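You operate a simulated robot arm through the tools that you are given. There is no shell and no other tool. Be economical: measure what you need, move in short steps, check, and stop when the job is done.

The job below is to be done with a simulated robot arm. You get a single attempt, and the scene is never put back.

Task
Oil the dry catch that the fault card names, try it, then slide its knob to DONE.
Fine: two pump strokes first, to fill the spout; oil can back; oil no other catch; no lever moves. Set down upright: oil can.
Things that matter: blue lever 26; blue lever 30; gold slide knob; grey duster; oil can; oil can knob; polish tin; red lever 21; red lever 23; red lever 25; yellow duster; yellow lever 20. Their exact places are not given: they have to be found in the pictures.

It is judged by the outcome, as a careful person would: the job done as asked, and still so three seconds after it is handed in. It fails if anything else is knocked over, pushed out of place, dropped, spilled or broken.

Robot
A 6-joint arm with a two-finger parallel gripper on a trunk, on a base that drives. Base frame: it is fixed to the floor where the robot stands at the start and does not move with it; the origin is under the middle of the robot, x ahead of it, y to its left, z up; the surface under the hand at the start is at about z = 0.9. Units: m, rad, N and s.
With the tool pointing down near the work surface it reaches from about 0.14 to 0.82 m from the robot's upright axis, wherever it stands. Its first joint turns from -2.897 to 2.897 rad. Places, roughly: blue lever 26 [-1.4, 0.5, 0.5]; blue lever 30 [-1.4, 1, 0.5]; gold slide knob [0.7, 0.1, 0.9]; grey duster (9x6x4 cm) [0.4, 0, 0.9]; oil can knob [0.5, 0, 1]; red lever 21 [-1.4, -0.2, 0.5]; red lever 23 [-1.4, 0.1, 0.5]; red lever 25 [-1.4, 0.3, 0.5]; yellow duster (9x6x4 cm) [0.4, -0.1, 0.9]; yellow lever 20 [-1.4, -0.3, 0.5]. Payload 3.91 kg.
Tool frame: the origin (TCP) lies between the finger pads and is the grasp point; the fingertips stand 0.03 m ahead of it; z points along the fingers, y is the line along which they close. Largest opening 0.11 m; finger width 0.02, thickness 0.01; the body of the gripper, 0.048 by 0.112 m, starts 0.055 m behind the TCP.
Orientation is that of the tool frame in the base frame, as a unit quaternion [x, y, z, w]. With the fingers straight down and closing along the base's y, the tool's x points along the base's -x, its y along +y and its z along -z.

Tools
- The arm moves only by the tool apply_moves. Its argument "increments" is a list of rows, each a list of 7 numbers: the shift along the base's x, y, z in m, then the turn, a rotation vector about the base's x, y, z in degrees, then the closure, from 0 (fully open) to 1 (shut). In form: [[dx, dy, dz, rx, ry, rz, grip], ...]. A call has 1 to 20 rows; each row is the pose to reach, as a shift and turn from the pose commanded when the call began. A row lasts 0.2 s, in which the tool goes at most 0.05 m and 0.15 rad; a call with a longer step from one row to the next is refused whole, and so is a gripper value outside its range. Where a pose cannot be reached the arm comes as near as it can. A force on the tool above 90 N (or 10 N above the force at the start of the call, whichever is more), or a blocked arm, ends the call early, and 0.2 s more pass. The fingers move at their own pace (about 0.108 m/s each) and stop on an object; they squeeze with about 30 N. The grip force told is the motor's: it shows also when the fingers shut on nothing. Time passes only in rows, and 0.2 s behind the last, so rows that repeat a pose let the fingers close. It gives the time, the measured TCP pose, the force on the tool (base axes), the opening and the grip force at its end, in the units of the frame above (readings bear some noise), with the torque about the TCP (base axes, N m) and any sound that the robot's microphone picked up.
- Cameras (640 x 400 px; columns grow to the right, rows downward): "scene" is now at [-0.1151, 0.005, 1.4444]; the picture's right is [0.11, -0.99, 0.00], its down [-0.93, -0.10, -0.36] and it looks along [0.36, 0.04, -0.93] (base axes); focal length 214 px, centre (320, 200). "wrist" rides on the gripper at [0.077, 0.007, -0.114] in the tool frame; the picture's right is [-0.09, 1.00, 0.00], its down [-0.80, -0.07, -0.59] and it looks along [-0.59, -0.05, 0.80] (tool axes); focal length 270 px, centre (320, 200).
- grab_frame(camera): a new picture of that camera. The clock stands still meanwhile.
- raise_lower(by): slides the trunk up (or, below 0, down) by that many m; the arm and the scene camera ride with it, the base frame stays. It gives what a move gives, with no picture.
- drive_base(legs): drives the robot by 1 to 6 legs, each [ahead, left, turn to the left] in m, m and rad, along the robot's own axes; the way and the turn of a leg run together, so that a leg with both is an arc; at most 1.5 m and 3.142 rad a leg. The arm and the cameras ride along, it lands a little off, and it stops where it bumps. It gives what a move gives.
- pan_tilt(pan, tilt): turns the head with the scene camera to pan (to the left, within 1.501 rad either way) and tilt (down, from -0.506 to 1.204), counted from straight ahead of the robot. It gives what a move gives.
- locate(camera, pixels): for up to 12 pixels [column, row] of the newest picture of that camera ("zoom" is the newest enlarged one), the place [x, y, z] in the base frame of the surface seen there, good to about 0.002 m. The clock stands still meanwhile.
- zoom(camera, box): a new picture of the part [left, top, right, bottom] of that camera's present view, enlarged. The clock stands still meanwhile.
- hand_in(): hands the job in; it is judged then, once.

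Work in short steps. Measure before you move; look again where a grasp or a placing could have gone wrong, and mend it. You have 80 turns and 68 pictures in all, those below and enlarged ones among them. Open the gripper and draw the arm clear of the work before you hand the job in, unless the task says otherwise; then end with one line.

The tools are called after "Call:" by a JSON object that holds its "api" and its "payload". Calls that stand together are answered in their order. apply_moves: Moves the arm, as the interface text tells. Its arguments: {"type":"object","properties":{"increments":{"type":"array","items":{"type":"array","items":{"type":"number"}}}},"required":["increments"]} The other tools are called the same way: raise_lower (by) slides the trunk up or down; drive_base (legs) drives the base; pan_tilt (pan, tilt) turns the head that bears the scene camera; grab_frame (camera) takes a picture; locate (camera, pixels) gives the place of the surface under pixels of a picture; zoom (camera, box) takes an enlarged picture of a part of a camera's view; hand_in () hands the job in.

At the start:

```text
time_s: 0.0
ee_pos: [0.3973, 0.1586, 1.2678]
tool_rot: [0.0, 1.0, 0.001, 0.0]
contact_force: [0.5, 0.3, 0.3]
moment: [0.0, 0.03, -0.01]
grip_width: 0.1101
grasp_force: 0.0
trunk travel left (down, up): [-0.425, 0.115]
robot x, y, heading: [-0.0002, -0.0014, 0.001]
head pan, tilt: [0.11, 1.201]
```

scene: 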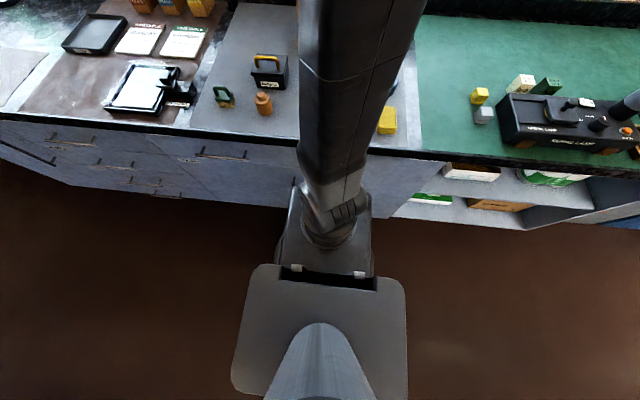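
wrist: 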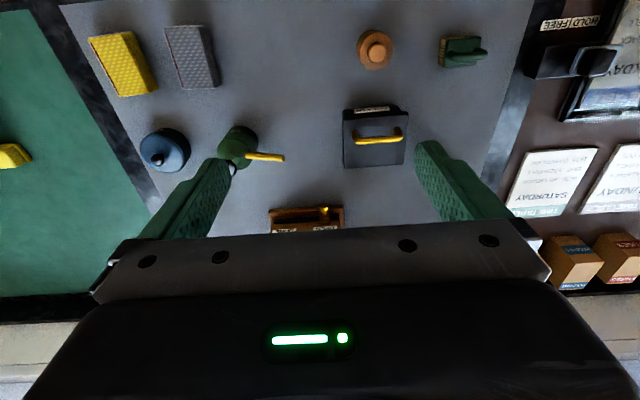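

The wrist view shows dusters at (123,64),(191,56), blue tin (165,150), green oil can (240,145), and a wooden slide at (305,218). I enlarge the work area, then look behind.

Call:
{"api": "zoom", "payload": {"camera": "wrist", "box": [120, 100, 360, 250]}}

Call:
{"api": "locate", "payload": {"camera": "wrist", "pixels": [[123, 64], [191, 56], [162, 155], [240, 140], [278, 158], [305, 225], [324, 210], [375, 138], [375, 50], [463, 52], [250, 200], [232, 165]]}}

Call:
{"api": "pan_tilt", "payload": {"pan": -0.3, "tilt": 0.7}}

Call:
{"api": "grab_frame", "payload": {"camera": "scene"}}

```text
2.67 times, centred on (240, 175) of wrist
```

zoom: 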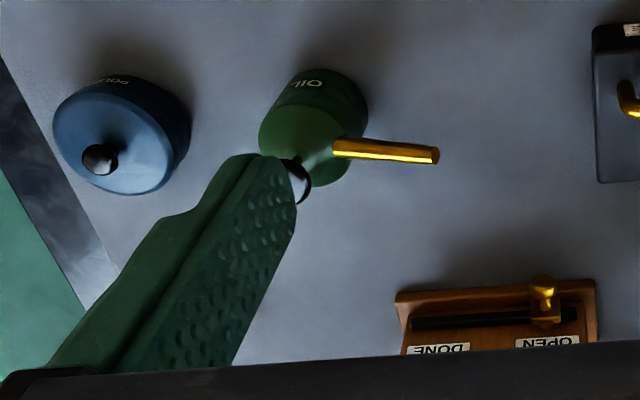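

```text
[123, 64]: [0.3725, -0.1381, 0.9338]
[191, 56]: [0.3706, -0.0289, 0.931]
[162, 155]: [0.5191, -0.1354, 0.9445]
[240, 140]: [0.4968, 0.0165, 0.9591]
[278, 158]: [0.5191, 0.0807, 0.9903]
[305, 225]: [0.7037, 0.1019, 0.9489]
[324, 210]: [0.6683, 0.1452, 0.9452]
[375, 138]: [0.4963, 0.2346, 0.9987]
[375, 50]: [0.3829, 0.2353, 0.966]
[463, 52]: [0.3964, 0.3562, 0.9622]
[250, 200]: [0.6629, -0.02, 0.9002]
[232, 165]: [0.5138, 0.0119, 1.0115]
```

```text
time_s: 0.9
ee_pos: [0.3972, 0.158, 1.2677]
tool_rot: [-0.001, 1.0, 0.0, 0.0]
contact_force: [0.2, -0.1, -0.1]
moment: [0.03, 0.02, 0.0]
grip_width: 0.1101
grasp_force: 0.0
trunk travel left (down, up): [-0.425, 0.115]
robot x, y, heading: [-0.003, 0.0005, 0.003]
head pan, tilt: [-0.3, 0.7]
```

```text
64 pictures are left
```

scene: 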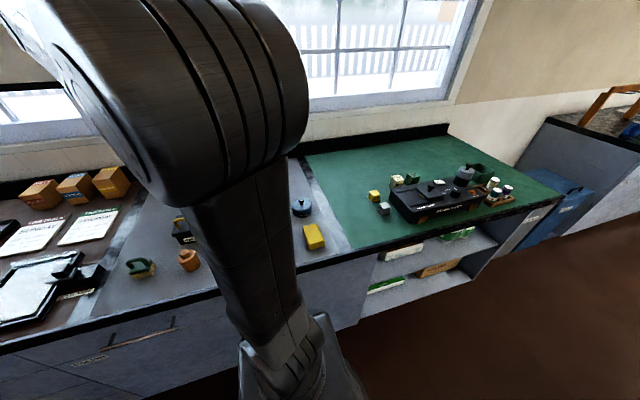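

The can is at about (0.50,0.015). No fault card seen yet; I look to the left, then turn round to face the levers.

Call:
{"api": "pan_tilt", "payload": {"pan": 0.8, "tilt": 0.7}}

Call:
{"api": "grab_frame", "payload": {"camera": "scene"}}

Call:
{"api": "drive_base", "payload": {"legs": [[-0.3, 0, 0], [0, 0, 3.14]]}}

Call:
{"api": "pan_tilt", "payload": {"pan": 0.35, "tilt": 0.5}}

Call:
{"api": "grab_frame", "payload": {"camera": "scene"}}

Call:
{"api": "grab_frame", "payload": {"camera": "wrist"}}

```text
time_s: 2.3
ee_pos: [0.3974, 0.1585, 1.2671]
tool_rot: [0.0, 1.0, 0.0, 0.0]
contact_force: [0.0, 0.3, 0.1]
moment: [-0.01, 0.02, 0.01]
grip_width: 0.11
grasp_force: 0.0
trunk travel left (down, up): [-0.425, 0.115]
robot x, y, heading: [-0.0009, -0.001, -0.005]
head pan, tilt: [0.799, 0.7]
```

```text
63 pictures are left
```

scene: 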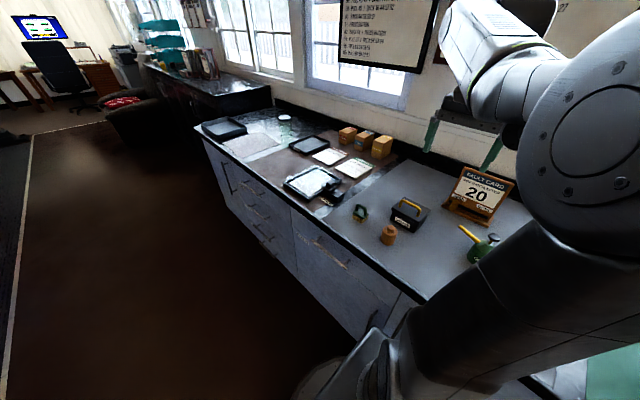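

```text
time_s: 11.5
ee_pos: [-0.7057, -0.1373, 1.2667]
tool_rot: [1.0, -0.028, 0.0, -0.001]
contact_force: [0.0, -0.2, 0.5]
moment: [-0.02, -0.02, 0.0]
grip_width: 0.1101
grasp_force: 0.1
trunk travel left (down, up): [-0.425, 0.115]
robot x, y, heading: [-0.3002, -0.0008, 3.086]
head pan, tilt: [0.799, 0.7]
```

```text
time_s: 12.4
ee_pos: [-0.7061, -0.1375, 1.2667]
tool_rot: [1.0, -0.026, 0.0, 0.001]
contact_force: [1.6, -0.1, 0.6]
moment: [-0.01, 0.0, -0.01]
grip_width: 0.1101
grasp_force: 0.1
trunk travel left (down, up): [-0.425, 0.115]
robot x, y, heading: [-0.2985, 0.0024, 3.087]
head pan, tilt: [0.351, 0.499]
```

```text
62 pictures are left
```

scene: 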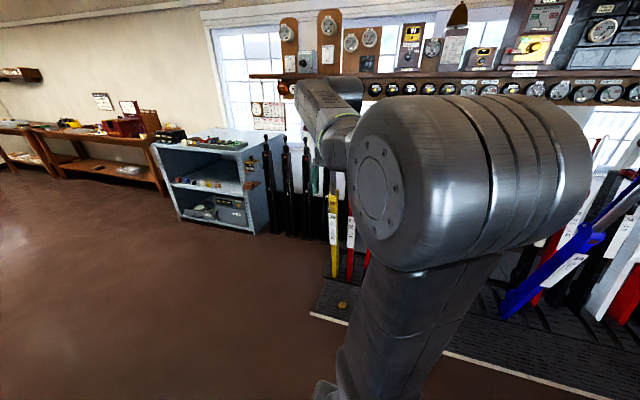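

```text
61 pictures are left
```

wrist: 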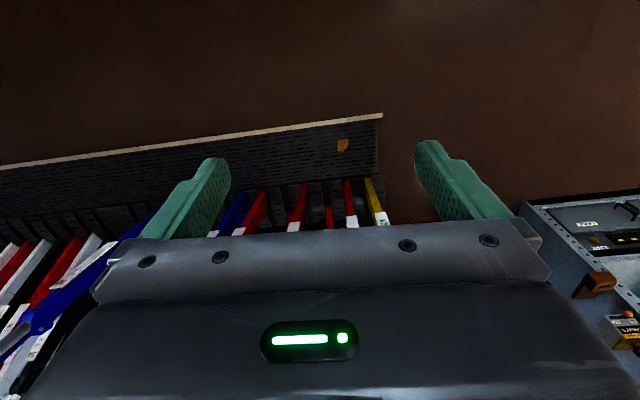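

The card reads 20; lever 20 (yellow) is at scene (333,235). I zoom on it.

Call:
{"api": "zoom", "payload": {"camera": "scene", "box": [270, 150, 390, 320]}}

Call:
{"api": "zoom", "payload": {"camera": "wrist", "box": [220, 120, 420, 245]}}

Call:
{"api": "locate", "payload": {"camera": "scene", "pixels": [[333, 200], [333, 215], [333, 240], [334, 270], [342, 305], [350, 230], [319, 200], [327, 180]]}}

```text
2.35 times, centred on (330, 235) of scene
```

zoom: 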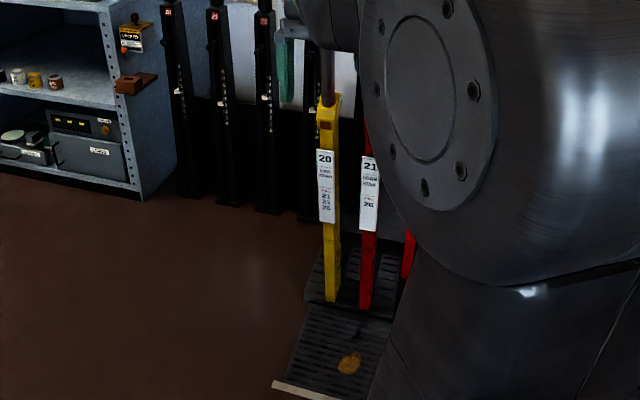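

```text
3.20 times, centred on (320, 182) of wrist
```

zoom: 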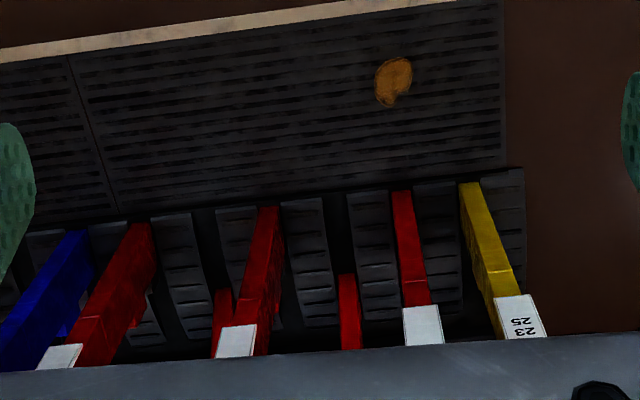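

```text
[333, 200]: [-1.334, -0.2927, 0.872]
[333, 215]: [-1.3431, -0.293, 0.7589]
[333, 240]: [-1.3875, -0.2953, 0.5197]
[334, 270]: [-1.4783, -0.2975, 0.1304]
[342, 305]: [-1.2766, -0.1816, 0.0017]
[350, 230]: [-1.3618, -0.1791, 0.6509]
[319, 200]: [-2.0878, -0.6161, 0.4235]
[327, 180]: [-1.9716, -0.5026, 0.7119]
```

The lever carries a brown patch near z=0.87. I turn right so that the arm no longer hides the lever frame.

Call:
{"api": "drive_base", "payload": {"legs": [[0, 0, -0.8]]}}

Call:
{"api": "pan_tilt", "payload": {"pan": 1.0, "tilt": 0.4}}

Call:
{"api": "grab_frame", "payload": {"camera": "scene"}}

```text
time_s: 14.9
ee_pos: [-0.6829, 0.1927, 1.2677]
tool_rot: [0.912, -0.411, 0.0, 0.0]
contact_force: [0.8, 0.3, -0.7]
moment: [0.01, -0.02, -0.01]
grip_width: 0.11
grasp_force: 0.1
trunk travel left (down, up): [-0.425, 0.115]
robot x, y, heading: [-0.2997, 0.0011, 2.299]
head pan, tilt: [0.351, 0.499]
```

```text
time_s: 15.9
ee_pos: [-0.6818, 0.1923, 1.2674]
tool_rot: [0.911, -0.411, 0.0, 0.0]
contact_force: [0.9, 0.1, -0.3]
moment: [0.0, 0.01, -0.02]
grip_width: 0.1102
grasp_force: 0.0
trunk travel left (down, up): [-0.425, 0.115]
robot x, y, heading: [-0.2993, -0.0012, 2.298]
head pan, tilt: [1.0, 0.4]
```

```text
58 pictures are left
```

scene: 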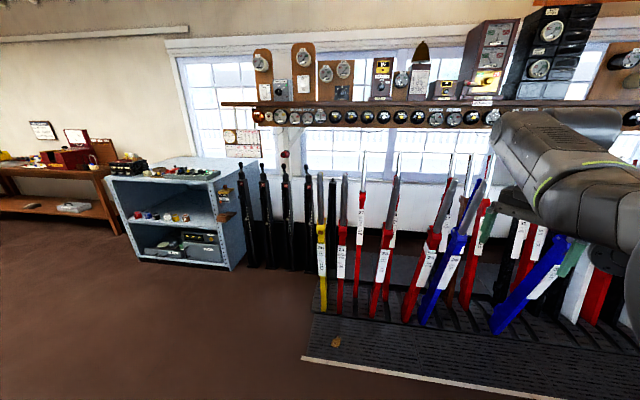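

Now the frame is visible. I zoom on lever 20 at (321,240) and neighbours.

Call:
{"api": "zoom", "payload": {"camera": "scene", "box": [296, 165, 376, 265]}}

Call:
{"api": "zoom", "payload": {"camera": "scene", "box": [370, 140, 530, 240]}}

Call:
{"api": "locate", "payload": {"camera": "scene", "pixels": [[320, 185], [321, 200], [321, 215], [321, 230], [321, 238], [344, 190], [343, 235], [332, 200]]}}

```text
4.00 times, centred on (336, 215) of scene
```

zoom: 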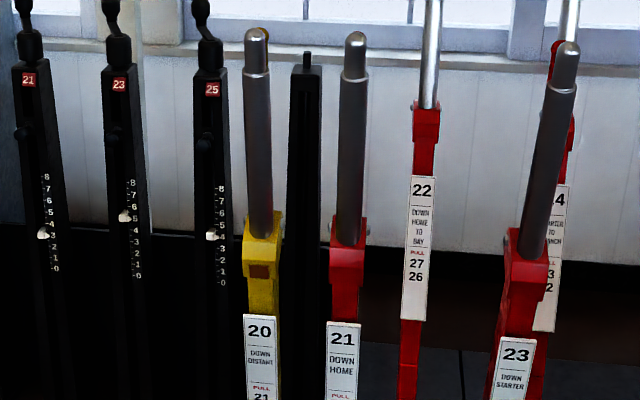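

```text
4.00 times, centred on (450, 190) of scene
```

zoom: 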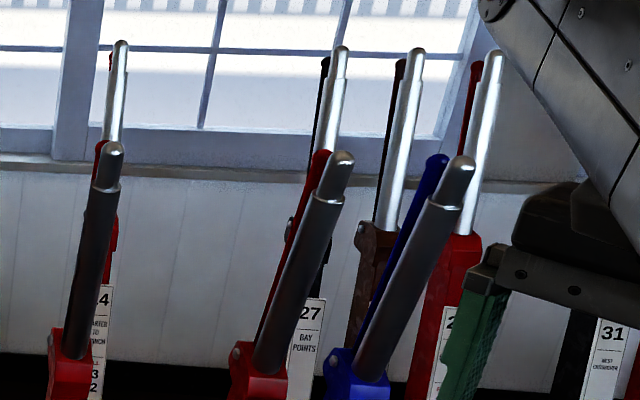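

```text
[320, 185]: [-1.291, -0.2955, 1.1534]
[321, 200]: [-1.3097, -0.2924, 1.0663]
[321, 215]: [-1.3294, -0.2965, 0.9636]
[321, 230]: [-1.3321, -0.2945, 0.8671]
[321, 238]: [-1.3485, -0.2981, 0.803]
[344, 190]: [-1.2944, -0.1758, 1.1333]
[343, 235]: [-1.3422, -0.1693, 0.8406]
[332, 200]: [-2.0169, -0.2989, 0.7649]
```

I drive closer to lever 20 to inspect its catch with the wrist camera.

Call:
{"api": "drive_base", "payload": {"legs": [[0, 0, 0.84], [0.3, 0.15, 0]]}}

Call:
{"api": "pan_tilt", "payload": {"pan": 0.5, "tilt": 0.6}}

Call:
{"api": "grab_frame", "payload": {"camera": "scene"}}

Call:
{"api": "grab_frame", "payload": {"camera": "wrist"}}

```text
time_s: 20.3
ee_pos: [-1.005, -0.2947, 1.2675]
tool_rot: [1.0, -0.01, 0.0, 0.0]
contact_force: [-0.5, 0.9, -0.4]
moment: [0.02, 0.0, 0.04]
grip_width: 0.1101
grasp_force: 0.1
trunk travel left (down, up): [-0.425, 0.115]
robot x, y, heading: [-0.6055, -0.1483, 3.119]
head pan, tilt: [1.0, 0.4]
```

```text
time_s: 21.2
ee_pos: [-1.0057, -0.2943, 1.2669]
tool_rot: [1.0, -0.009, 0.0, 0.0]
contact_force: [-0.4, 0.5, 0.0]
moment: [-0.01, -0.01, 0.01]
grip_width: 0.1099
grasp_force: 0.1
trunk travel left (down, up): [-0.425, 0.115]
robot x, y, heading: [-0.6059, -0.143, 3.124]
head pan, tilt: [0.499, 0.6]
```

```text
55 pictures are left
```

scene: 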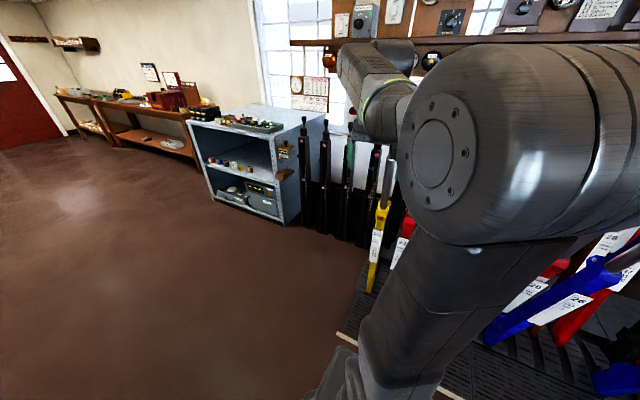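

```text
54 pictures are left
```

wrist: 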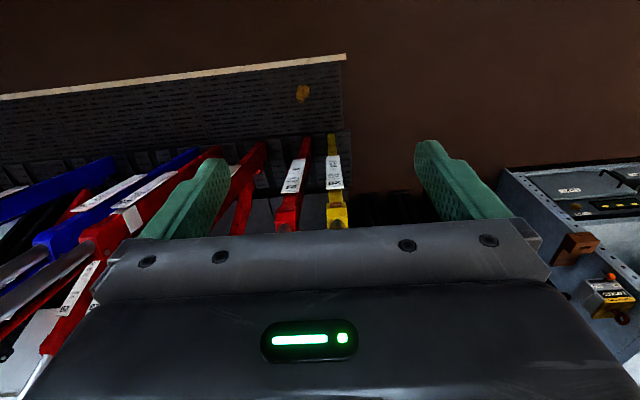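

I zoom on the lever 20 head at (385,205), seen a bit from the side.

Call:
{"api": "zoom", "payload": {"camera": "scene", "box": [355, 145, 419, 245]}}

Call:
{"api": "drive_base", "payload": {"legs": [[0, 0.6, 0]]}}

Call:
{"api": "pan_tilt", "payload": {"pan": -0.4, "tilt": 0.6}}

Call:
{"api": "grab_frame", "payload": {"camera": "scene"}}

```text
4.00 times, centred on (387, 195) of scene
```

zoom: 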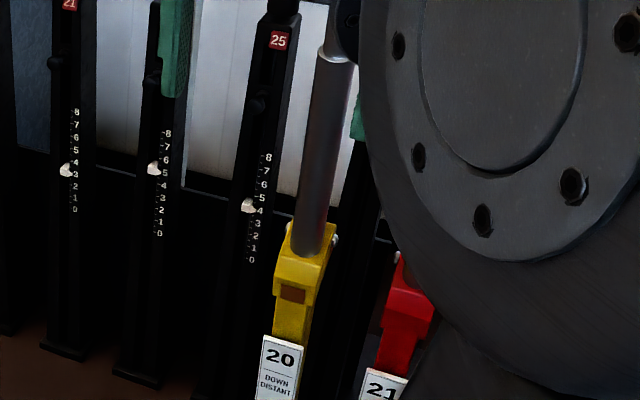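

```text
time_s: 24.6
ee_pos: [-1.018, -0.892, 1.2674]
tool_rot: [1.0, -0.012, 0.0, 0.0]
contact_force: [0.1, 0.5, 0.4]
moment: [0.01, 0.01, 0.02]
grip_width: 0.1101
grasp_force: 0.1
trunk travel left (down, up): [-0.425, 0.115]
robot x, y, heading: [-0.6175, -0.7391, 3.118]
head pan, tilt: [0.499, 0.6]
```

```text
time_s: 25.8
ee_pos: [-1.0182, -0.8906, 1.2676]
tool_rot: [1.0, -0.012, 0.0, 0.0]
contact_force: [-0.8, -0.2, -0.6]
moment: [0.02, -0.01, 0.03]
grip_width: 0.1101
grasp_force: 0.0
trunk travel left (down, up): [-0.425, 0.115]
robot x, y, heading: [-0.6186, -0.7444, 3.116]
head pan, tilt: [-0.4, 0.6]
```

```text
52 pictures are left
```

scene: 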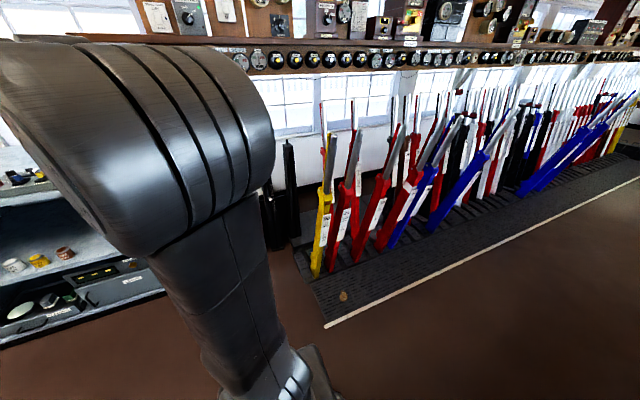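

Side view of lever 20 at (327,165); I zoom in and measure in the zoom.

Call:
{"api": "zoom", "payload": {"camera": "scene", "box": [296, 115, 392, 235]}}

Call:
{"api": "zoom", "payload": {"camera": "scene", "box": [365, 100, 525, 220]}}

```text
3.33 times, centred on (344, 175) of scene
```

zoom: 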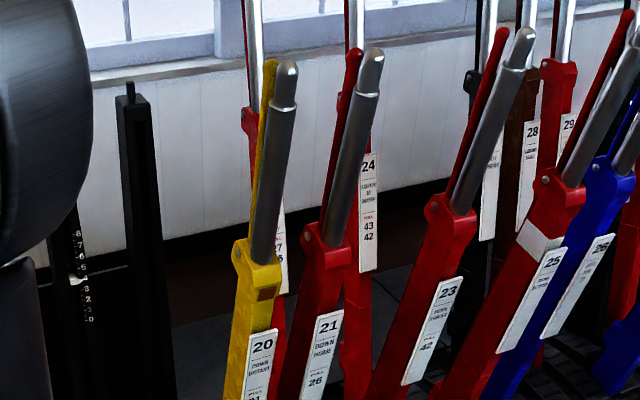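

```text
3.33 times, centred on (445, 160) of scene
```

zoom: 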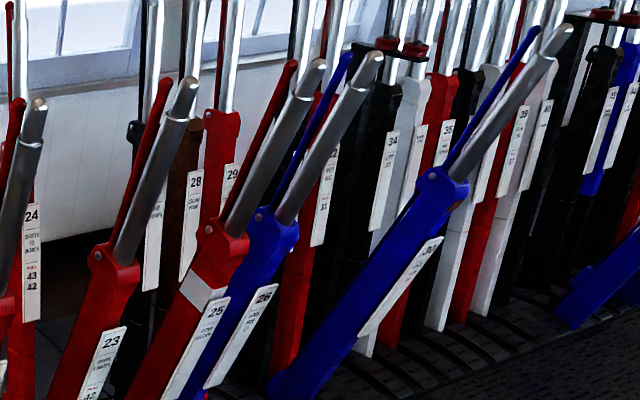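

I locate handle, catch rod, pivot and patch points of lever 20.

Call:
{"api": "locate", "payload": {"camera": "scene", "pixels": [[328, 135], [334, 136], [333, 148], [330.5, 163], [326, 155], [324.5, 165], [320, 191.5], [328, 203], [327.5, 193.6], [360, 133], [355, 148], [325.5, 184]]}}

Call:
{"api": "zoom", "payload": {"camera": "scene", "box": [308, 125, 348, 215]}}

```text
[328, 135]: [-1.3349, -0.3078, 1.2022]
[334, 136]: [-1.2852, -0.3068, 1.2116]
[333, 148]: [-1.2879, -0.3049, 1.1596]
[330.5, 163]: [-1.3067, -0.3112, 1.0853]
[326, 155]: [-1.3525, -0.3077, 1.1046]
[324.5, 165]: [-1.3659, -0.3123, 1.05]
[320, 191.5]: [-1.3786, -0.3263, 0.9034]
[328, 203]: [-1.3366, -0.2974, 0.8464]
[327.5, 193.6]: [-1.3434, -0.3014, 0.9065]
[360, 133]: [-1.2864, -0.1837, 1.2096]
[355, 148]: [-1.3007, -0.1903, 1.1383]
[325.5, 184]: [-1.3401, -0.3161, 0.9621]
```

```text
4.44 times, centred on (328, 170) of scene
```

zoom: 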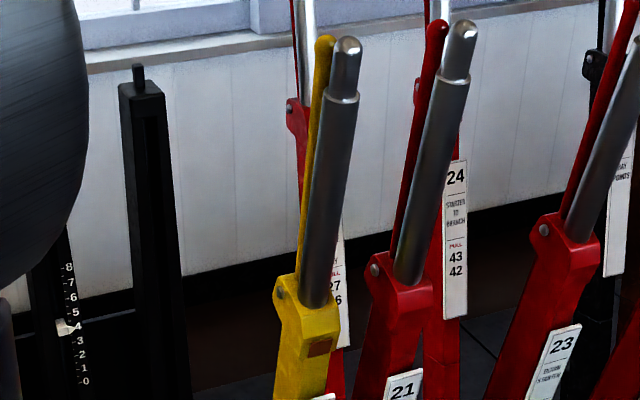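

Geometry of lever 20 is known. I return to the bench to look at the can and card.

Call:
{"api": "drive_base", "payload": {"legs": [[0, 0, -3.118], [0, 0.74, 0], [0.6, 0, 0]]}}

Call:
{"api": "pan_tilt", "payload": {"pan": 0.6, "tilt": 0.9}}

Call:
{"api": "grab_frame", "payload": {"camera": "scene"}}

Call:
{"api": "apply_moves", "payload": {"increments": [[0, 0.04, 0.03, 0, 0, 0, 0], [0, 0.08, 0.05, 0, 0, 0, 0], [-0.04, 0.08, 0.05, 0, 0, 0, 0], [-0.08, 0.08, 0.05, 0, 0, 0, 0], [-0.12, 0.08, 0.05, 0, 0, 0, 0]]}}

Call:
{"api": "grab_frame", "payload": {"camera": "wrist"}}

```text
time_s: 40.2
ee_pos: [0.3744, 0.1773, 1.2665]
tool_rot: [-0.005, 1.0, 0.0, 0.0]
contact_force: [0.1, -0.4, 0.2]
moment: [0.01, 0.01, -0.02]
grip_width: 0.11
grasp_force: 0.0
trunk travel left (down, up): [-0.425, 0.115]
robot x, y, heading: [-0.0213, 0.0138, 0.006]
head pan, tilt: [-0.4, 0.6]
```

```text
time_s: 41.4
ee_pos: [0.3726, 0.1757, 1.2674]
tool_rot: [-0.006, 1.0, 0.0, -0.001]
contact_force: [-0.2, -0.8, -1.1]
moment: [-0.01, 0.03, -0.02]
grip_width: 0.1103
grasp_force: 0.1
trunk travel left (down, up): [-0.425, 0.115]
robot x, y, heading: [-0.025, 0.0106, 0.007]
head pan, tilt: [0.6, 0.901]
```

```text
48 pictures are left
```

scene: 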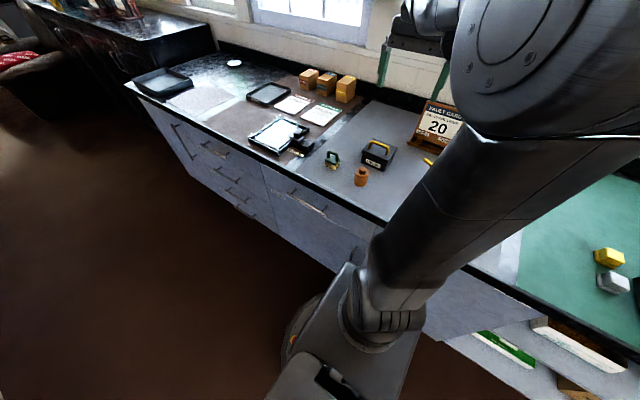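

```text
time_s: 42.6
ee_pos: [0.2535, 0.256, 1.3173]
tool_rot: [-0.004, 1.0, 0.0, 0.001]
contact_force: [0.1, 0.1, -0.4]
moment: [-0.02, -0.04, 0.01]
grip_width: 0.1101
grasp_force: 0.0
trunk travel left (down, up): [-0.425, 0.115]
robot x, y, heading: [-0.0235, 0.0159, 0.013]
head pan, tilt: [0.6, 0.901]
```

```text
47 pictures are left
```

wrist: 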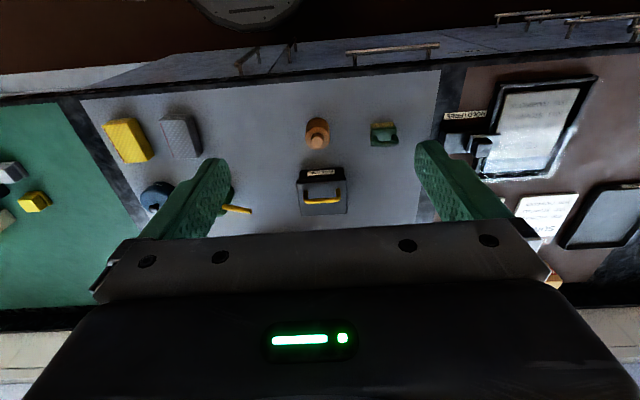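

Card at scene (438,127): zoom for its fine print. Then I centre the wrist camera on the can.

Call:
{"api": "zoom", "payload": {"camera": "scene", "box": [405, 90, 475, 160]}}

Call:
{"api": "apply_moves", "payload": {"increments": [[0.02, -0.045, 0, 0, 0, 0, 0], [0.04, -0.09, 0, 0, 0, 0, 0], [0.06, -0.135, 0, 0, 0, 0, 0], [0.08, -0.18, 0, 0, 0, 0, 0], [0.1, -0.22, -0.01, 0, 0, 0, 0], [0.12, -0.23, -0.02, 0, 0, 0, 0]]}}

Call:
{"api": "zoom", "payload": {"camera": "wrist", "box": [210, 70, 450, 240]}}

```text
5.71 times, centred on (440, 125) of scene
```

zoom: 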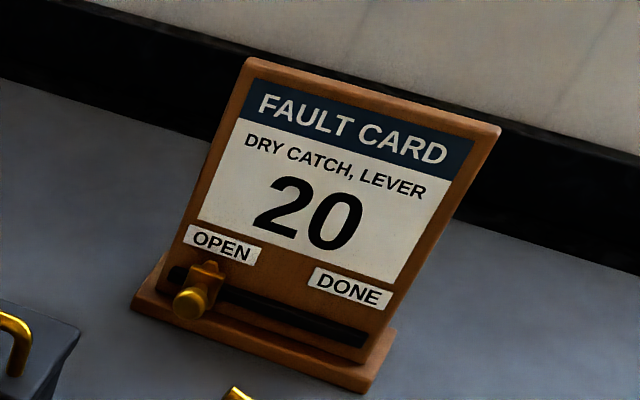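

```text
time_s: 44.0
ee_pos: [0.3749, 0.0279, 1.2969]
tool_rot: [-0.004, 1.0, 0.0, 0.0]
contact_force: [-0.4, -0.3, -0.2]
moment: [-0.02, 0.01, -0.04]
grip_width: 0.1099
grasp_force: 0.1
trunk travel left (down, up): [-0.425, 0.115]
robot x, y, heading: [-0.0269, 0.0136, 0.007]
head pan, tilt: [0.6, 0.901]
```

```text
2.35 times, centred on (330, 155) of wrist
```

zoom: 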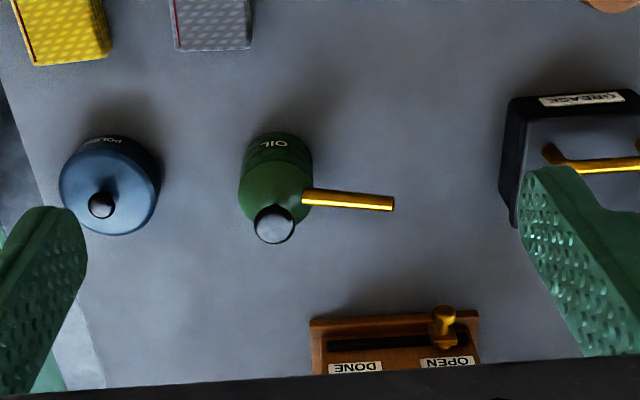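

Card: dry catch, lever 20; slide from OPEN to DONE. Now measure the can's parts.

Call:
{"api": "locate", "payload": {"camera": "zoom", "pixels": [[275, 225], [275, 208], [300, 195], [390, 202], [320, 197], [280, 142], [243, 185], [311, 170], [275, 170], [275, 130], [345, 220], [445, 315]]}}

Call:
{"api": "zoom", "payload": {"camera": "wrist", "box": [280, 110, 380, 185]}}

```text
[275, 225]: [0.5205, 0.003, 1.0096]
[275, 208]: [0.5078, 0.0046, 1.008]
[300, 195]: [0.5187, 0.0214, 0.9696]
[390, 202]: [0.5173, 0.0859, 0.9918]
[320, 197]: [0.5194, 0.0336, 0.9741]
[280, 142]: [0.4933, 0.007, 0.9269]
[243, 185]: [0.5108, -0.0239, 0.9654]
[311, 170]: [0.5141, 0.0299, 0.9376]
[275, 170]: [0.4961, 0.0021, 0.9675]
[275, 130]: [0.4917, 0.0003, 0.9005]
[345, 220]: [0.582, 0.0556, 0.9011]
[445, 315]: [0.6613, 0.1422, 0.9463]
```

```text
5.33 times, centred on (330, 148) of wrist
```

zoom: 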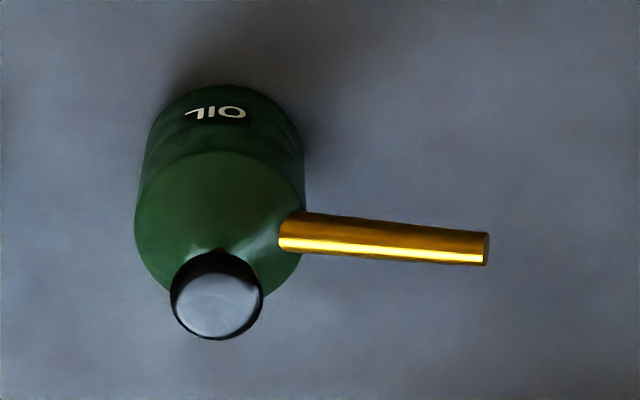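

The can: body radius ~0.028, knob top ~1.01, spout towards +y with tip near (0.517,0.088,0.99). I refine the knob centre.

Call:
{"api": "locate", "payload": {"camera": "zoom", "pixels": [[216, 305], [175, 300], [259, 300], [216, 333], [216, 280], [150, 190], [295, 190], [487, 250], [290, 235], [145, 210], [220, 95], [215, 155]]}}

Call:
{"api": "apply_moves", "payload": {"increments": [[0.03, 0, 0, 0, 0, 8, 0.3], [0.06, -0.01, 0, 0, 0, 16, 0.6], [0.09, -0.02, 0, 0, 0, 24, 1], [0.12, -0.025, 0, 0, 0, 32, 1], [0.14, -0.025, -0.01, 0, 0, 40, 1], [0.142, -0.025, -0.02, 0, 0, 48, 1], [0.142, -0.025, -0.03, 0, 0, 56, 1], [0.142, -0.025, -0.06, 0, 0, 64, 1], [0.142, -0.025, -0.1, 0, 0, 72, 1], [0.142, -0.025, -0.14, 0, 0, 80, 1], [0.142, -0.025, -0.18, 0, 0, 88, 1], [0.142, -0.025, -0.2, 0, 0, 90, 1], [0.142, -0.025, -0.2, 0, 0, 90, 1]]}}

Call:
{"api": "grab_frame", "payload": {"camera": "wrist"}}

```text
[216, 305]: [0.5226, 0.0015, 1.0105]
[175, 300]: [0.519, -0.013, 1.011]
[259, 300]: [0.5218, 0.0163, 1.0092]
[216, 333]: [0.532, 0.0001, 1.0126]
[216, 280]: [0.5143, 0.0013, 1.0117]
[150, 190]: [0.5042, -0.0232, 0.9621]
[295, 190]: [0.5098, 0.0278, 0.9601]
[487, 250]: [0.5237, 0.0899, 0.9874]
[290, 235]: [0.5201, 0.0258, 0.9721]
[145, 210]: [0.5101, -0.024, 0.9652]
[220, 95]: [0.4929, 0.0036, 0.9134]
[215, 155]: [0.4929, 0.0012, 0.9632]
```

```text
time_s: 46.8
ee_pos: [0.5158, 0.0002, 1.0964]
tool_rot: [0.711, -0.704, 0.0, -0.001]
contact_force: [0.6, -0.6, -0.7]
moment: [0.0, -0.03, 0.01]
grip_width: 0.0
grasp_force: 30.2
trunk travel left (down, up): [-0.425, 0.115]
robot x, y, heading: [-0.0219, 0.0129, 0.01]
head pan, tilt: [0.6, 0.901]
```

```text
43 pictures are left
```

wrist: 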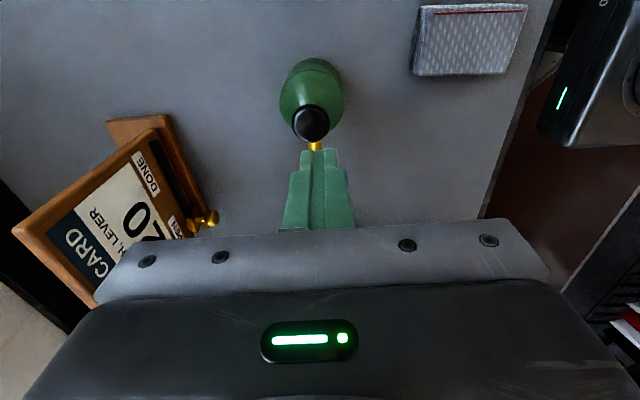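

Closed fingertips are above the knob, about 5 mm short in x. I correct and descend to the knob, pressing lightly.

Call:
{"api": "apply_moves", "payload": {"increments": [[0.005, 0.0015, -0.03, 0, 0, 0, 1], [0.005, 0.0015, -0.045, 0, 0, 0, 1], [0.005, 0.0015, -0.053, 0, 0, 0, 1], [0.005, 0.0015, -0.058, 0, 0, 0, 1], [0.005, 0.0015, -0.061, 0, 0, 0, 1]]}}

Call:
{"api": "zoom", "payload": {"camera": "wrist", "box": [260, 100, 380, 220]}}

```text
time_s: 48.0
ee_pos: [0.52, 0.0031, 1.0351]
tool_rot: [0.71, -0.704, -0.001, -0.001]
contact_force: [-0.4, 0.2, 0.3]
moment: [0.03, 0.02, 0.0]
grip_width: 0.0
grasp_force: 29.9
trunk travel left (down, up): [-0.425, 0.115]
robot x, y, heading: [-0.0205, 0.0115, 0.006]
head pan, tilt: [0.6, 0.901]
```

```text
3.33 times, centred on (320, 160) of wrist
```

zoom: 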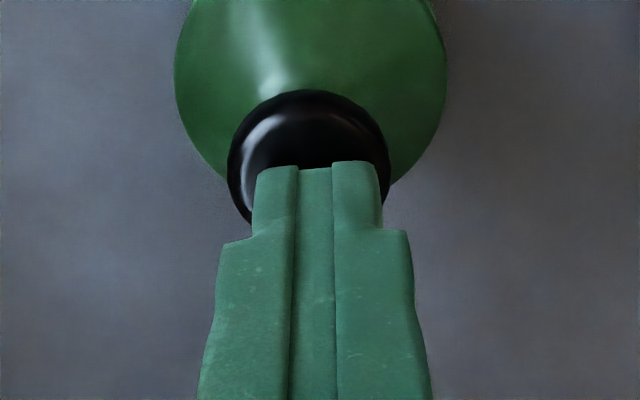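

No force yet at tip z≈1.005; continue down in 2 mm steps to find spring and stop.

Call:
{"api": "apply_moves", "payload": {"increments": [[0, 0, -0.003, 0, 0, 0, 1], [0, 0, -0.006, 0, 0, 0, 1], [0, 0, -0.006, 0, 0, 0, 1]]}}

```text
time_s: 48.8
ee_pos: [0.5207, 0.0031, 1.0314]
tool_rot: [0.71, -0.704, 0.0, 0.0]
contact_force: [0.9, 1.8, 2.4]
moment: [-0.01, 0.02, -0.02]
grip_width: 0.0
grasp_force: 30.1
trunk travel left (down, up): [-0.425, 0.115]
robot x, y, heading: [-0.0249, 0.0167, 0.004]
head pan, tilt: [0.6, 0.901]
```

Force begins (2.4 N). Continue the stroke.

Call:
{"api": "apply_moves", "payload": {"increments": [[0, 0, -0.003, 0, 0, 0, 1], [0, 0, -0.005, 0, 0, 0, 1], [0, 0, -0.005, 0, 0, 0, 1]]}}

```text
time_s: 49.6
ee_pos: [0.5199, 0.0035, 1.0267]
tool_rot: [0.711, -0.703, 0.002, -0.002]
contact_force: [5.1, 0.4, 17.8]
moment: [-0.01, -0.19, 0.02]
grip_width: 0.0
grasp_force: 30.3
trunk travel left (down, up): [-0.425, 0.115]
robot x, y, heading: [-0.0228, 0.0163, 0.006]
head pan, tilt: [0.6, 0.901]
```

Spring load 17.8 N, no sound yet; press a little deeper.

Call:
{"api": "apply_moves", "payload": {"increments": [[0, 0, -0.002, 0, 0, 0, 1], [0, 0, -0.004, 0, 0, 0, 1], [0, 0, -0.004, 0, 0, 0, 1]]}}

Call:
{"api": "zoom", "payload": {"camera": "wrist", "box": [260, 60, 420, 180]}}

```text
time_s: 50.4
ee_pos: [0.5194, 0.0019, 1.0248]
tool_rot: [0.711, -0.703, 0.003, -0.003]
contact_force: [9.7, 2.3, 45.0]
moment: [-0.08, -0.33, 0.08]
grip_width: 0.0
grasp_force: 30.0
trunk travel left (down, up): [-0.425, 0.115]
robot x, y, heading: [-0.0205, 0.0128, 0.007]
head pan, tilt: [0.6, 0.901]
```

```text
3.33 times, centred on (340, 120) of wrist
```

zoom: 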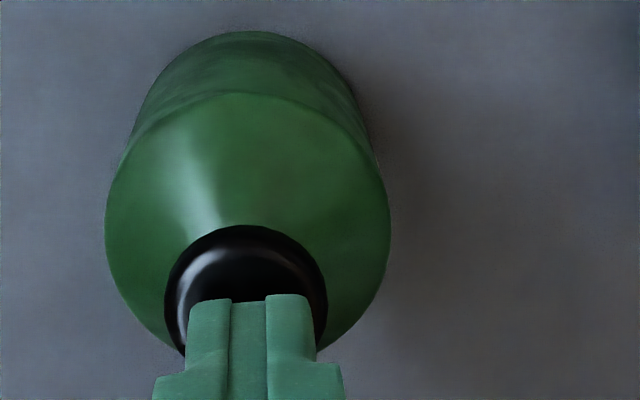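

45 N suggests the bottom of the stroke (~7 mm). Release fully and check the can.

Call:
{"api": "apply_moves", "payload": {"increments": [[0, 0, 0.01, 0, 0, 0, 1], [0, 0, 0.04, 0, 0, 0, 1], [0, 0, 0.05, 0, 0, 0, 1]]}}

Call:
{"api": "zoom", "payload": {"camera": "wrist", "box": [240, 40, 420, 200]}}

```text
time_s: 51.2
ee_pos: [0.5206, 0.002, 1.0708]
tool_rot: [0.71, -0.704, -0.001, 0.0]
contact_force: [0.4, 0.0, -0.2]
moment: [0.02, -0.03, 0.02]
grip_width: 0.0002
grasp_force: 30.0
trunk travel left (down, up): [-0.425, 0.115]
robot x, y, heading: [-0.0238, 0.0125, 0.005]
head pan, tilt: [0.6, 0.901]
```

```text
2.50 times, centred on (330, 120) of wrist
```

zoom: 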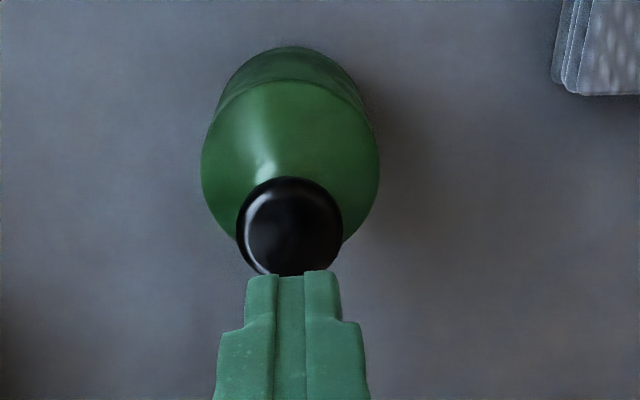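

Can still upright. I check knob height and centre.

Call:
{"api": "locate", "payload": {"camera": "zoom", "pixels": [[290, 230], [245, 225], [338, 225], [290, 190], [290, 262], [205, 160], [376, 160]]}}

```text
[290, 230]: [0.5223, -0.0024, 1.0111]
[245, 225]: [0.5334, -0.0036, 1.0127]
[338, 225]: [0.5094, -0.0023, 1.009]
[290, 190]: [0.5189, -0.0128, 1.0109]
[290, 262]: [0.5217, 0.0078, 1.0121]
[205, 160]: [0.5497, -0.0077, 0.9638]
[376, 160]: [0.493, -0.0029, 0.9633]
```

Knob sprang back to 1.011. Second stroke now, to the same depth and a bit more, then I measure the knob while held down.

Call:
{"api": "apply_moves", "payload": {"increments": [[0.001, -0.001, -0.03, 0, 0, 0, 1], [0.001, -0.001, -0.04, 0, 0, 0, 1], [0.001, -0.001, -0.045, 0, 0, 0, 1], [0.001, -0.001, -0.049, 0, 0, 0, 1], [0.001, -0.001, -0.051, 0, 0, 0, 1], [0.001, -0.001, -0.051, 0, 0, 0, 1]]}}

Call:
{"api": "zoom", "payload": {"camera": "wrist", "box": [260, 60, 420, 180]}}

Call:
{"api": "locate", "payload": {"camera": "zoom", "pixels": [[180, 280], [245, 245], [245, 290], [310, 280], [290, 250], [360, 160]]}}

```text
time_s: 52.6
ee_pos: [0.5212, 0.0018, 1.0244]
tool_rot: [0.711, -0.703, 0.003, -0.003]
contact_force: [7.8, 2.6, 48.0]
moment: [-0.05, -0.18, 0.02]
grip_width: 0.0002
grasp_force: 29.6
trunk travel left (down, up): [-0.425, 0.115]
robot x, y, heading: [-0.0263, 0.0159, 0.012]
head pan, tilt: [0.6, 0.901]
```

```text
3.33 times, centred on (340, 120) of wrist
```

zoom: 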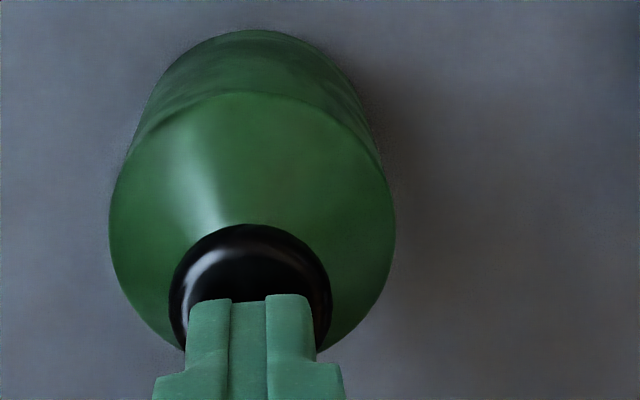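

```text
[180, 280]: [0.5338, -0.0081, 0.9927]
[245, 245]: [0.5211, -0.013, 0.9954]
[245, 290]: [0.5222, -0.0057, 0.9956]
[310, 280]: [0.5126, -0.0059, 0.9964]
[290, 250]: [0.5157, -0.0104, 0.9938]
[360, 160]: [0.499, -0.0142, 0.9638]
```

Knob held at 0.995, i.e. a full 16 mm stroke both times. Release, open, and descend around the body (closing along x) to TCP z≈0.966, palm clear of the knob.

Call:
{"api": "apply_moves", "payload": {"increments": [[0, 0, 0.02, 0, 0, 0, 1], [0, 0, 0.055, 0, 0, 0, 1], [0, 0, 0.055, 0, 0, 0, 0], [0, 0, 0.055, 0, 0, 0, 0], [0, 0, 0.055, 0, 0, 0, 0], [0, 0, 0.03, 0, 0, 0, 0], [0, 0, 0, 0, 0, 0, 0], [0, 0, -0.03, 0, 0, 0, 0], [0, 0, -0.054, 0, 0, 0, 0], [0, 0, -0.054, 0, 0, 0, 0]]}}

Call:
{"api": "grab_frame", "payload": {"camera": "wrist"}}

```text
time_s: 54.8
ee_pos: [0.5194, 0.0012, 0.9658]
tool_rot: [0.71, -0.704, 0.0, 0.0]
contact_force: [0.5, -0.2, -0.8]
moment: [-0.01, 0.0, 0.01]
grip_width: 0.1101
grasp_force: 0.1
trunk travel left (down, up): [-0.425, 0.115]
robot x, y, heading: [-0.0232, 0.0154, 0.01]
head pan, tilt: [0.6, 0.901]
```

```text
38 pictures are left
```

wrist: 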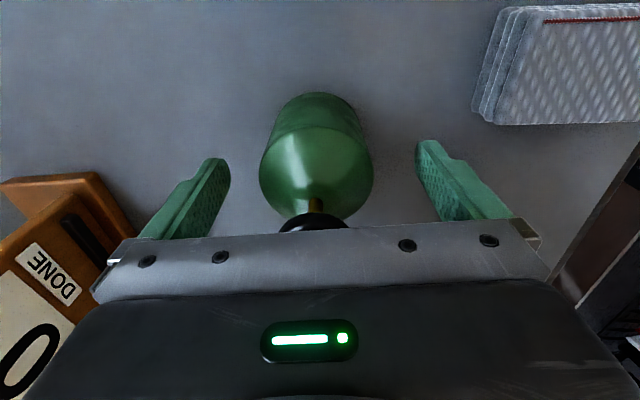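

The fingers straddle the body, centred. Close and lift straight up.

Call:
{"api": "apply_moves", "payload": {"increments": [[0, 0, 0, 0, 0, 0, 0.4], [0, 0, 0, 0, 0, 0, 0.6], [0, 0, 0, 0, 0, 0, 1], [0, 0, 0, 0, 0, 0, 1], [0, 0, 0.02, 0, 0, 0, 1], [0, 0, 0.05, 0, 0, 0, 1], [0, 0, 0.1, 0, 0, 0, 1], [0, 0, 0.15, 0, 0, 0, 1]]}}

Call:
{"api": "grab_frame", "payload": {"camera": "wrist"}}

```text
time_s: 56.6
ee_pos: [0.5183, 0.0012, 1.1178]
tool_rot: [0.71, -0.704, 0.0, 0.001]
contact_force: [-0.5, -0.8, -5.2]
moment: [-0.01, 0.03, -0.01]
grip_width: 0.059
grasp_force: 30.0
trunk travel left (down, up): [-0.425, 0.115]
robot x, y, heading: [-0.0239, 0.0149, 0.012]
head pan, tilt: [0.6, 0.901]
```

```text
37 pictures are left
```

wrist: 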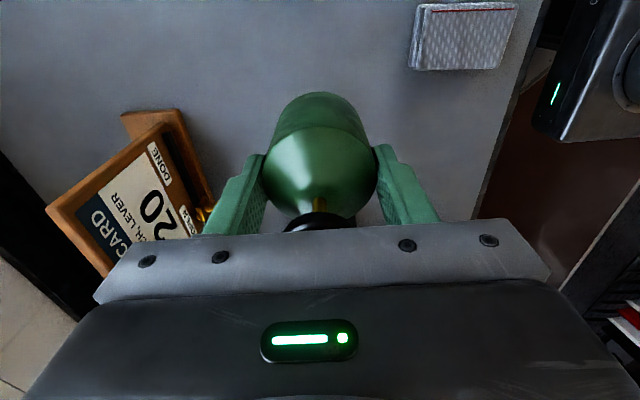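

The can is held well. For oiling I need to tip it toward the patch without the wrist hitting the lever handle, so I set it back exactly and will regrasp with the tool pitched 45°.

Call:
{"api": "apply_moves", "payload": {"increments": [[0, 0, -0.05, 0, 0, 0, 1], [0, 0, -0.1, 0, 0, 0, 1], [0, 0, -0.13, 0, 0, 0, 1], [0, 0, -0.145, 0, 0, 0, 1], [0, 0, -0.15, 0, 0, 0, 1], [0, 0, -0.15, 0, 0, 0, 1], [0, 0, -0.15, 0, 0, 0, 0.3], [0, 0, -0.15, 0, 0, 0, 0], [0, 0, -0.15, 0, 0, 0, 0], [0, 0, -0.12, 0, 0, 0, 0], [0, 0, -0.08, 0, 0, 0, 0], [0, 0, -0.03, 0, 0, 0, 0], [-0.03, 0, 0, 0, 0, 0, 0]]}}

Call:
{"api": "apply_moves", "payload": {"increments": [[-0.03, 0, 0.02, 0, 0, -8, 0], [-0.06, 0, 0.03, 0, 0, -16, 0], [-0.09, 0, 0.04, 0, 0, -24, 0], [-0.1, 0, 0.04, 0, 0, -32, 0], [-0.1, 0, 0.04, 0, 0, -40, 0], [-0.1, 0, 0.04, 0, 0, -48, 0], [-0.1, 0, 0.04, 0, 0, -56, 0], [-0.1, 0, 0.04, 0, 0, -64, 0], [-0.1, 0, 0.04, 0, 0, -72, 0], [-0.1, 0, 0.04, 0, 0, -80, 0], [-0.1, 0, 0.04, 0, 0, -88, 0], [-0.1, 0, 0.04, 0, 0, -90.5, 0]]}}

Call:
{"api": "grab_frame", "payload": {"camera": "wrist"}}

```text
time_s: 59.4
ee_pos: [0.4906, 0.0026, 1.1165]
tool_rot: [0.711, -0.703, 0.001, -0.001]
contact_force: [1.0, 0.7, -0.7]
moment: [-0.02, 0.01, 0.03]
grip_width: 0.11
grasp_force: 0.1
trunk travel left (down, up): [-0.425, 0.115]
robot x, y, heading: [-0.0213, 0.0128, 0.01]
head pan, tilt: [0.6, 0.901]
```

```text
time_s: 62.0
ee_pos: [0.3909, 0.0016, 1.1563]
tool_rot: [0.001, 1.0, 0.001, 0.0]
contact_force: [-0.2, -0.2, 0.2]
moment: [0.0, 0.02, -0.04]
grip_width: 0.11
grasp_force: 0.0
trunk travel left (down, up): [-0.425, 0.115]
robot x, y, heading: [-0.0228, 0.0145, 0.015]
head pan, tilt: [0.6, 0.901]
```

```text
36 pictures are left
```

wrist: 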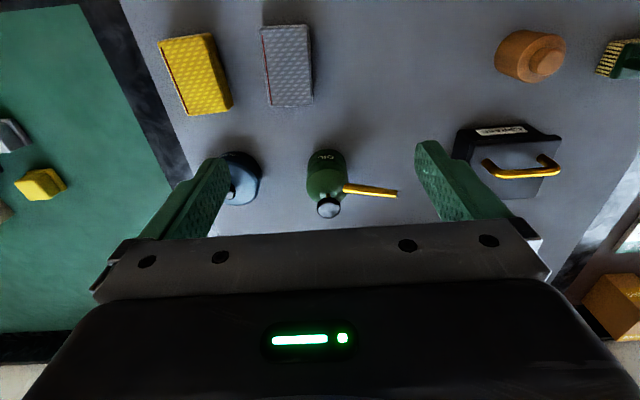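

Can upright at home. Pitch the tool by -45° about y, then approach along its axis to TCP (0.52, 0.001, 0.94).

Call:
{"api": "apply_moves", "payload": {"increments": [[0, 0, 0, 0, -8, 0, 0], [0, 0, 0, 0, -16, 0, 0], [0, 0, 0, 0, -24, 0, 0], [0, 0, 0, 0, -32, 0, 0], [0, 0, 0, 0, -40, 0, 0], [0.01, 0, -0.02, 0, -45, 0, 0], [0.025, 0, -0.06, 0, -45, 0, 0], [0.04, 0, -0.1, 0, -45, 0, 0], [0.05, 0, -0.138, 0, -45, 0, 0], [0.05, 0, -0.138, 0, -45, 0, 0]]}}

Call:
{"api": "grab_frame", "payload": {"camera": "wrist"}}

Call:
{"api": "locate", "payload": {"camera": "wrist", "pixels": [[320, 150], [320, 170], [320, 190], [300, 190], [345, 190]]}}

```text
time_s: 64.2
ee_pos: [0.4309, 0.0033, 1.0575]
tool_rot: [0.0, 0.924, 0.0, 0.383]
contact_force: [-0.6, 0.1, -0.4]
moment: [-0.02, 0.03, -0.01]
grip_width: 0.1097
grasp_force: 0.1
out of reach, approached as far as the arm can: row 9, 10
trunk travel left (down, up): [-0.425, 0.115]
robot x, y, heading: [-0.022, 0.0147, 0.012]
head pan, tilt: [0.6, 0.901]
```

```text
35 pictures are left
```

wrist: 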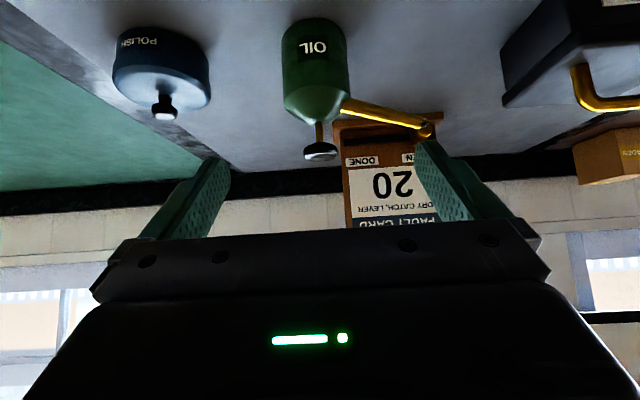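

```text
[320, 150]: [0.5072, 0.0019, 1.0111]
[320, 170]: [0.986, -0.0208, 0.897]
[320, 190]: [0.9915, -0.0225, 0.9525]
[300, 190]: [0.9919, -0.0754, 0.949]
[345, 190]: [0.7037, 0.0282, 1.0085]
```

Out of reach close in and low: I back the base 0.10 m and lower the trunk 0.06 m, then check.

Call:
{"api": "drive_base", "payload": {"legs": [[-0.1, 0, 0]]}}

Call:
{"api": "raise_lower", "payload": {"by": -0.06}}

Call:
{"api": "apply_moves", "payload": {"increments": [[0.04, -0.001, 0.01, 0, 0, 0, 0], [0.08, -0.0015, 0.015, 0, 0, 0, 0], [0.1, -0.0015, 0.015, 0, 0, 0, 0], [0.1, -0.0015, 0.015, 0, 0, 0, 0]]}}

Call:
{"api": "grab_frame", "payload": {"camera": "wrist"}}

```text
time_s: 65.4
ee_pos: [0.3291, 0.0021, 1.0566]
tool_rot: [0.0, 0.924, 0.0, 0.383]
contact_force: [0.4, 0.2, 0.5]
moment: [0.02, -0.01, -0.01]
grip_width: 0.1099
grasp_force: 0.1
trunk travel left (down, up): [-0.425, 0.115]
robot x, y, heading: [-0.1249, 0.0125, 0.01]
head pan, tilt: [0.6, 0.901]
```

```text
time_s: 66.4
ee_pos: [0.3282, 0.0011, 0.9967]
tool_rot: [-0.001, 0.924, 0.001, 0.383]
contact_force: [0.1, 0.2, 0.3]
moment: [0.0, -0.02, -0.04]
grip_width: 0.11
grasp_force: 0.2
trunk travel left (down, up): [-0.365, 0.175]
robot x, y, heading: [-0.1239, 0.0123, 0.008]
head pan, tilt: [0.6, 0.901]
```

```text
time_s: 67.4
ee_pos: [0.4295, -0.0004, 1.01]
tool_rot: [0.001, 0.924, 0.0, 0.383]
contact_force: [0.5, -0.3, -0.5]
moment: [0.01, -0.02, 0.0]
grip_width: 0.1097
grasp_force: 0.0
trunk travel left (down, up): [-0.365, 0.175]
robot x, y, heading: [-0.1269, 0.0108, 0.009]
head pan, tilt: [0.6, 0.901]
```

```text
34 pictures are left
```

wrist: 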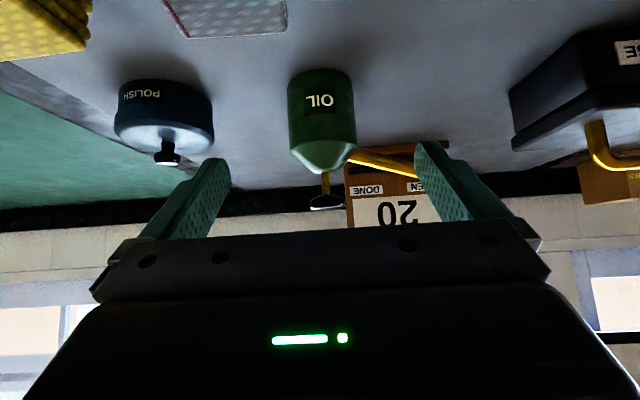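

Aligned. Approach diagonally to the body.

Call:
{"api": "apply_moves", "payload": {"increments": [[0.018, 0.002, 0, 0, 0, 0, 0], [0.042, 0.002, -0.024, 0, 0, 0, 0], [0.066, 0.002, -0.048, 0, 0, 0, 0], [0.082, 0.002, -0.064, 0, 0, 0, 0], [0.09, 0.002, -0.071, 0, 0, 0, 0], [0.09, 0.002, -0.071, 0, 0, 0, 0]]}}

Call:
{"api": "grab_frame", "payload": {"camera": "wrist"}}

```text
time_s: 68.8
ee_pos: [0.5098, 0.014, 0.9599]
tool_rot: [0.0, 0.925, 0.0, 0.381]
contact_force: [1.1, -0.7, -0.3]
moment: [-0.01, 0.01, -0.02]
grip_width: 0.11
grasp_force: 0.1
out of reach, approached as far as the arm can: row 4, 5, 6
trunk travel left (down, up): [-0.365, 0.175]
robot x, y, heading: [-0.123, 0.0193, 0.006]
head pan, tilt: [0.6, 0.901]
```

```text
33 pictures are left
```

wrist: 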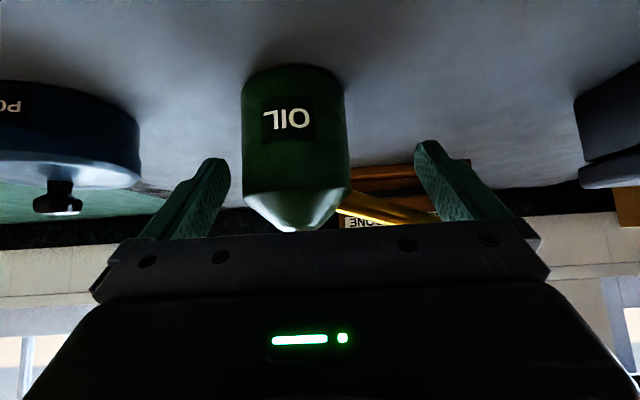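

Arm hit its limit at z≈0.96; lower the trunk 0.022 m, then correct y and x.

Call:
{"api": "raise_lower", "payload": {"by": -0.022}}

Call:
{"api": "apply_moves", "payload": {"increments": [[0, 0, 0.0, 0, 0, 0, 0], [0, 0, 0, 0, 0, 0, 0]]}}

```text
time_s: 69.5
ee_pos: [0.5101, 0.0141, 0.9375]
tool_rot: [-0.001, 0.925, 0.001, 0.381]
contact_force: [-0.1, -0.2, -0.4]
moment: [-0.01, -0.01, 0.02]
grip_width: 0.1102
grasp_force: 0.0
trunk travel left (down, up): [-0.343, 0.197]
robot x, y, heading: [-0.1278, 0.0123, 0.008]
head pan, tilt: [0.6, 0.901]
```

```text
time_s: 70.1
ee_pos: [0.5098, 0.0139, 0.9374]
tool_rot: [0.0, 0.925, 0.0, 0.381]
contact_force: [-0.5, -0.3, -0.1]
moment: [0.04, -0.02, 0.01]
grip_width: 0.1098
grasp_force: 0.0
trunk travel left (down, up): [-0.343, 0.197]
robot x, y, heading: [-0.1261, 0.0118, 0.012]
head pan, tilt: [0.6, 0.901]
```

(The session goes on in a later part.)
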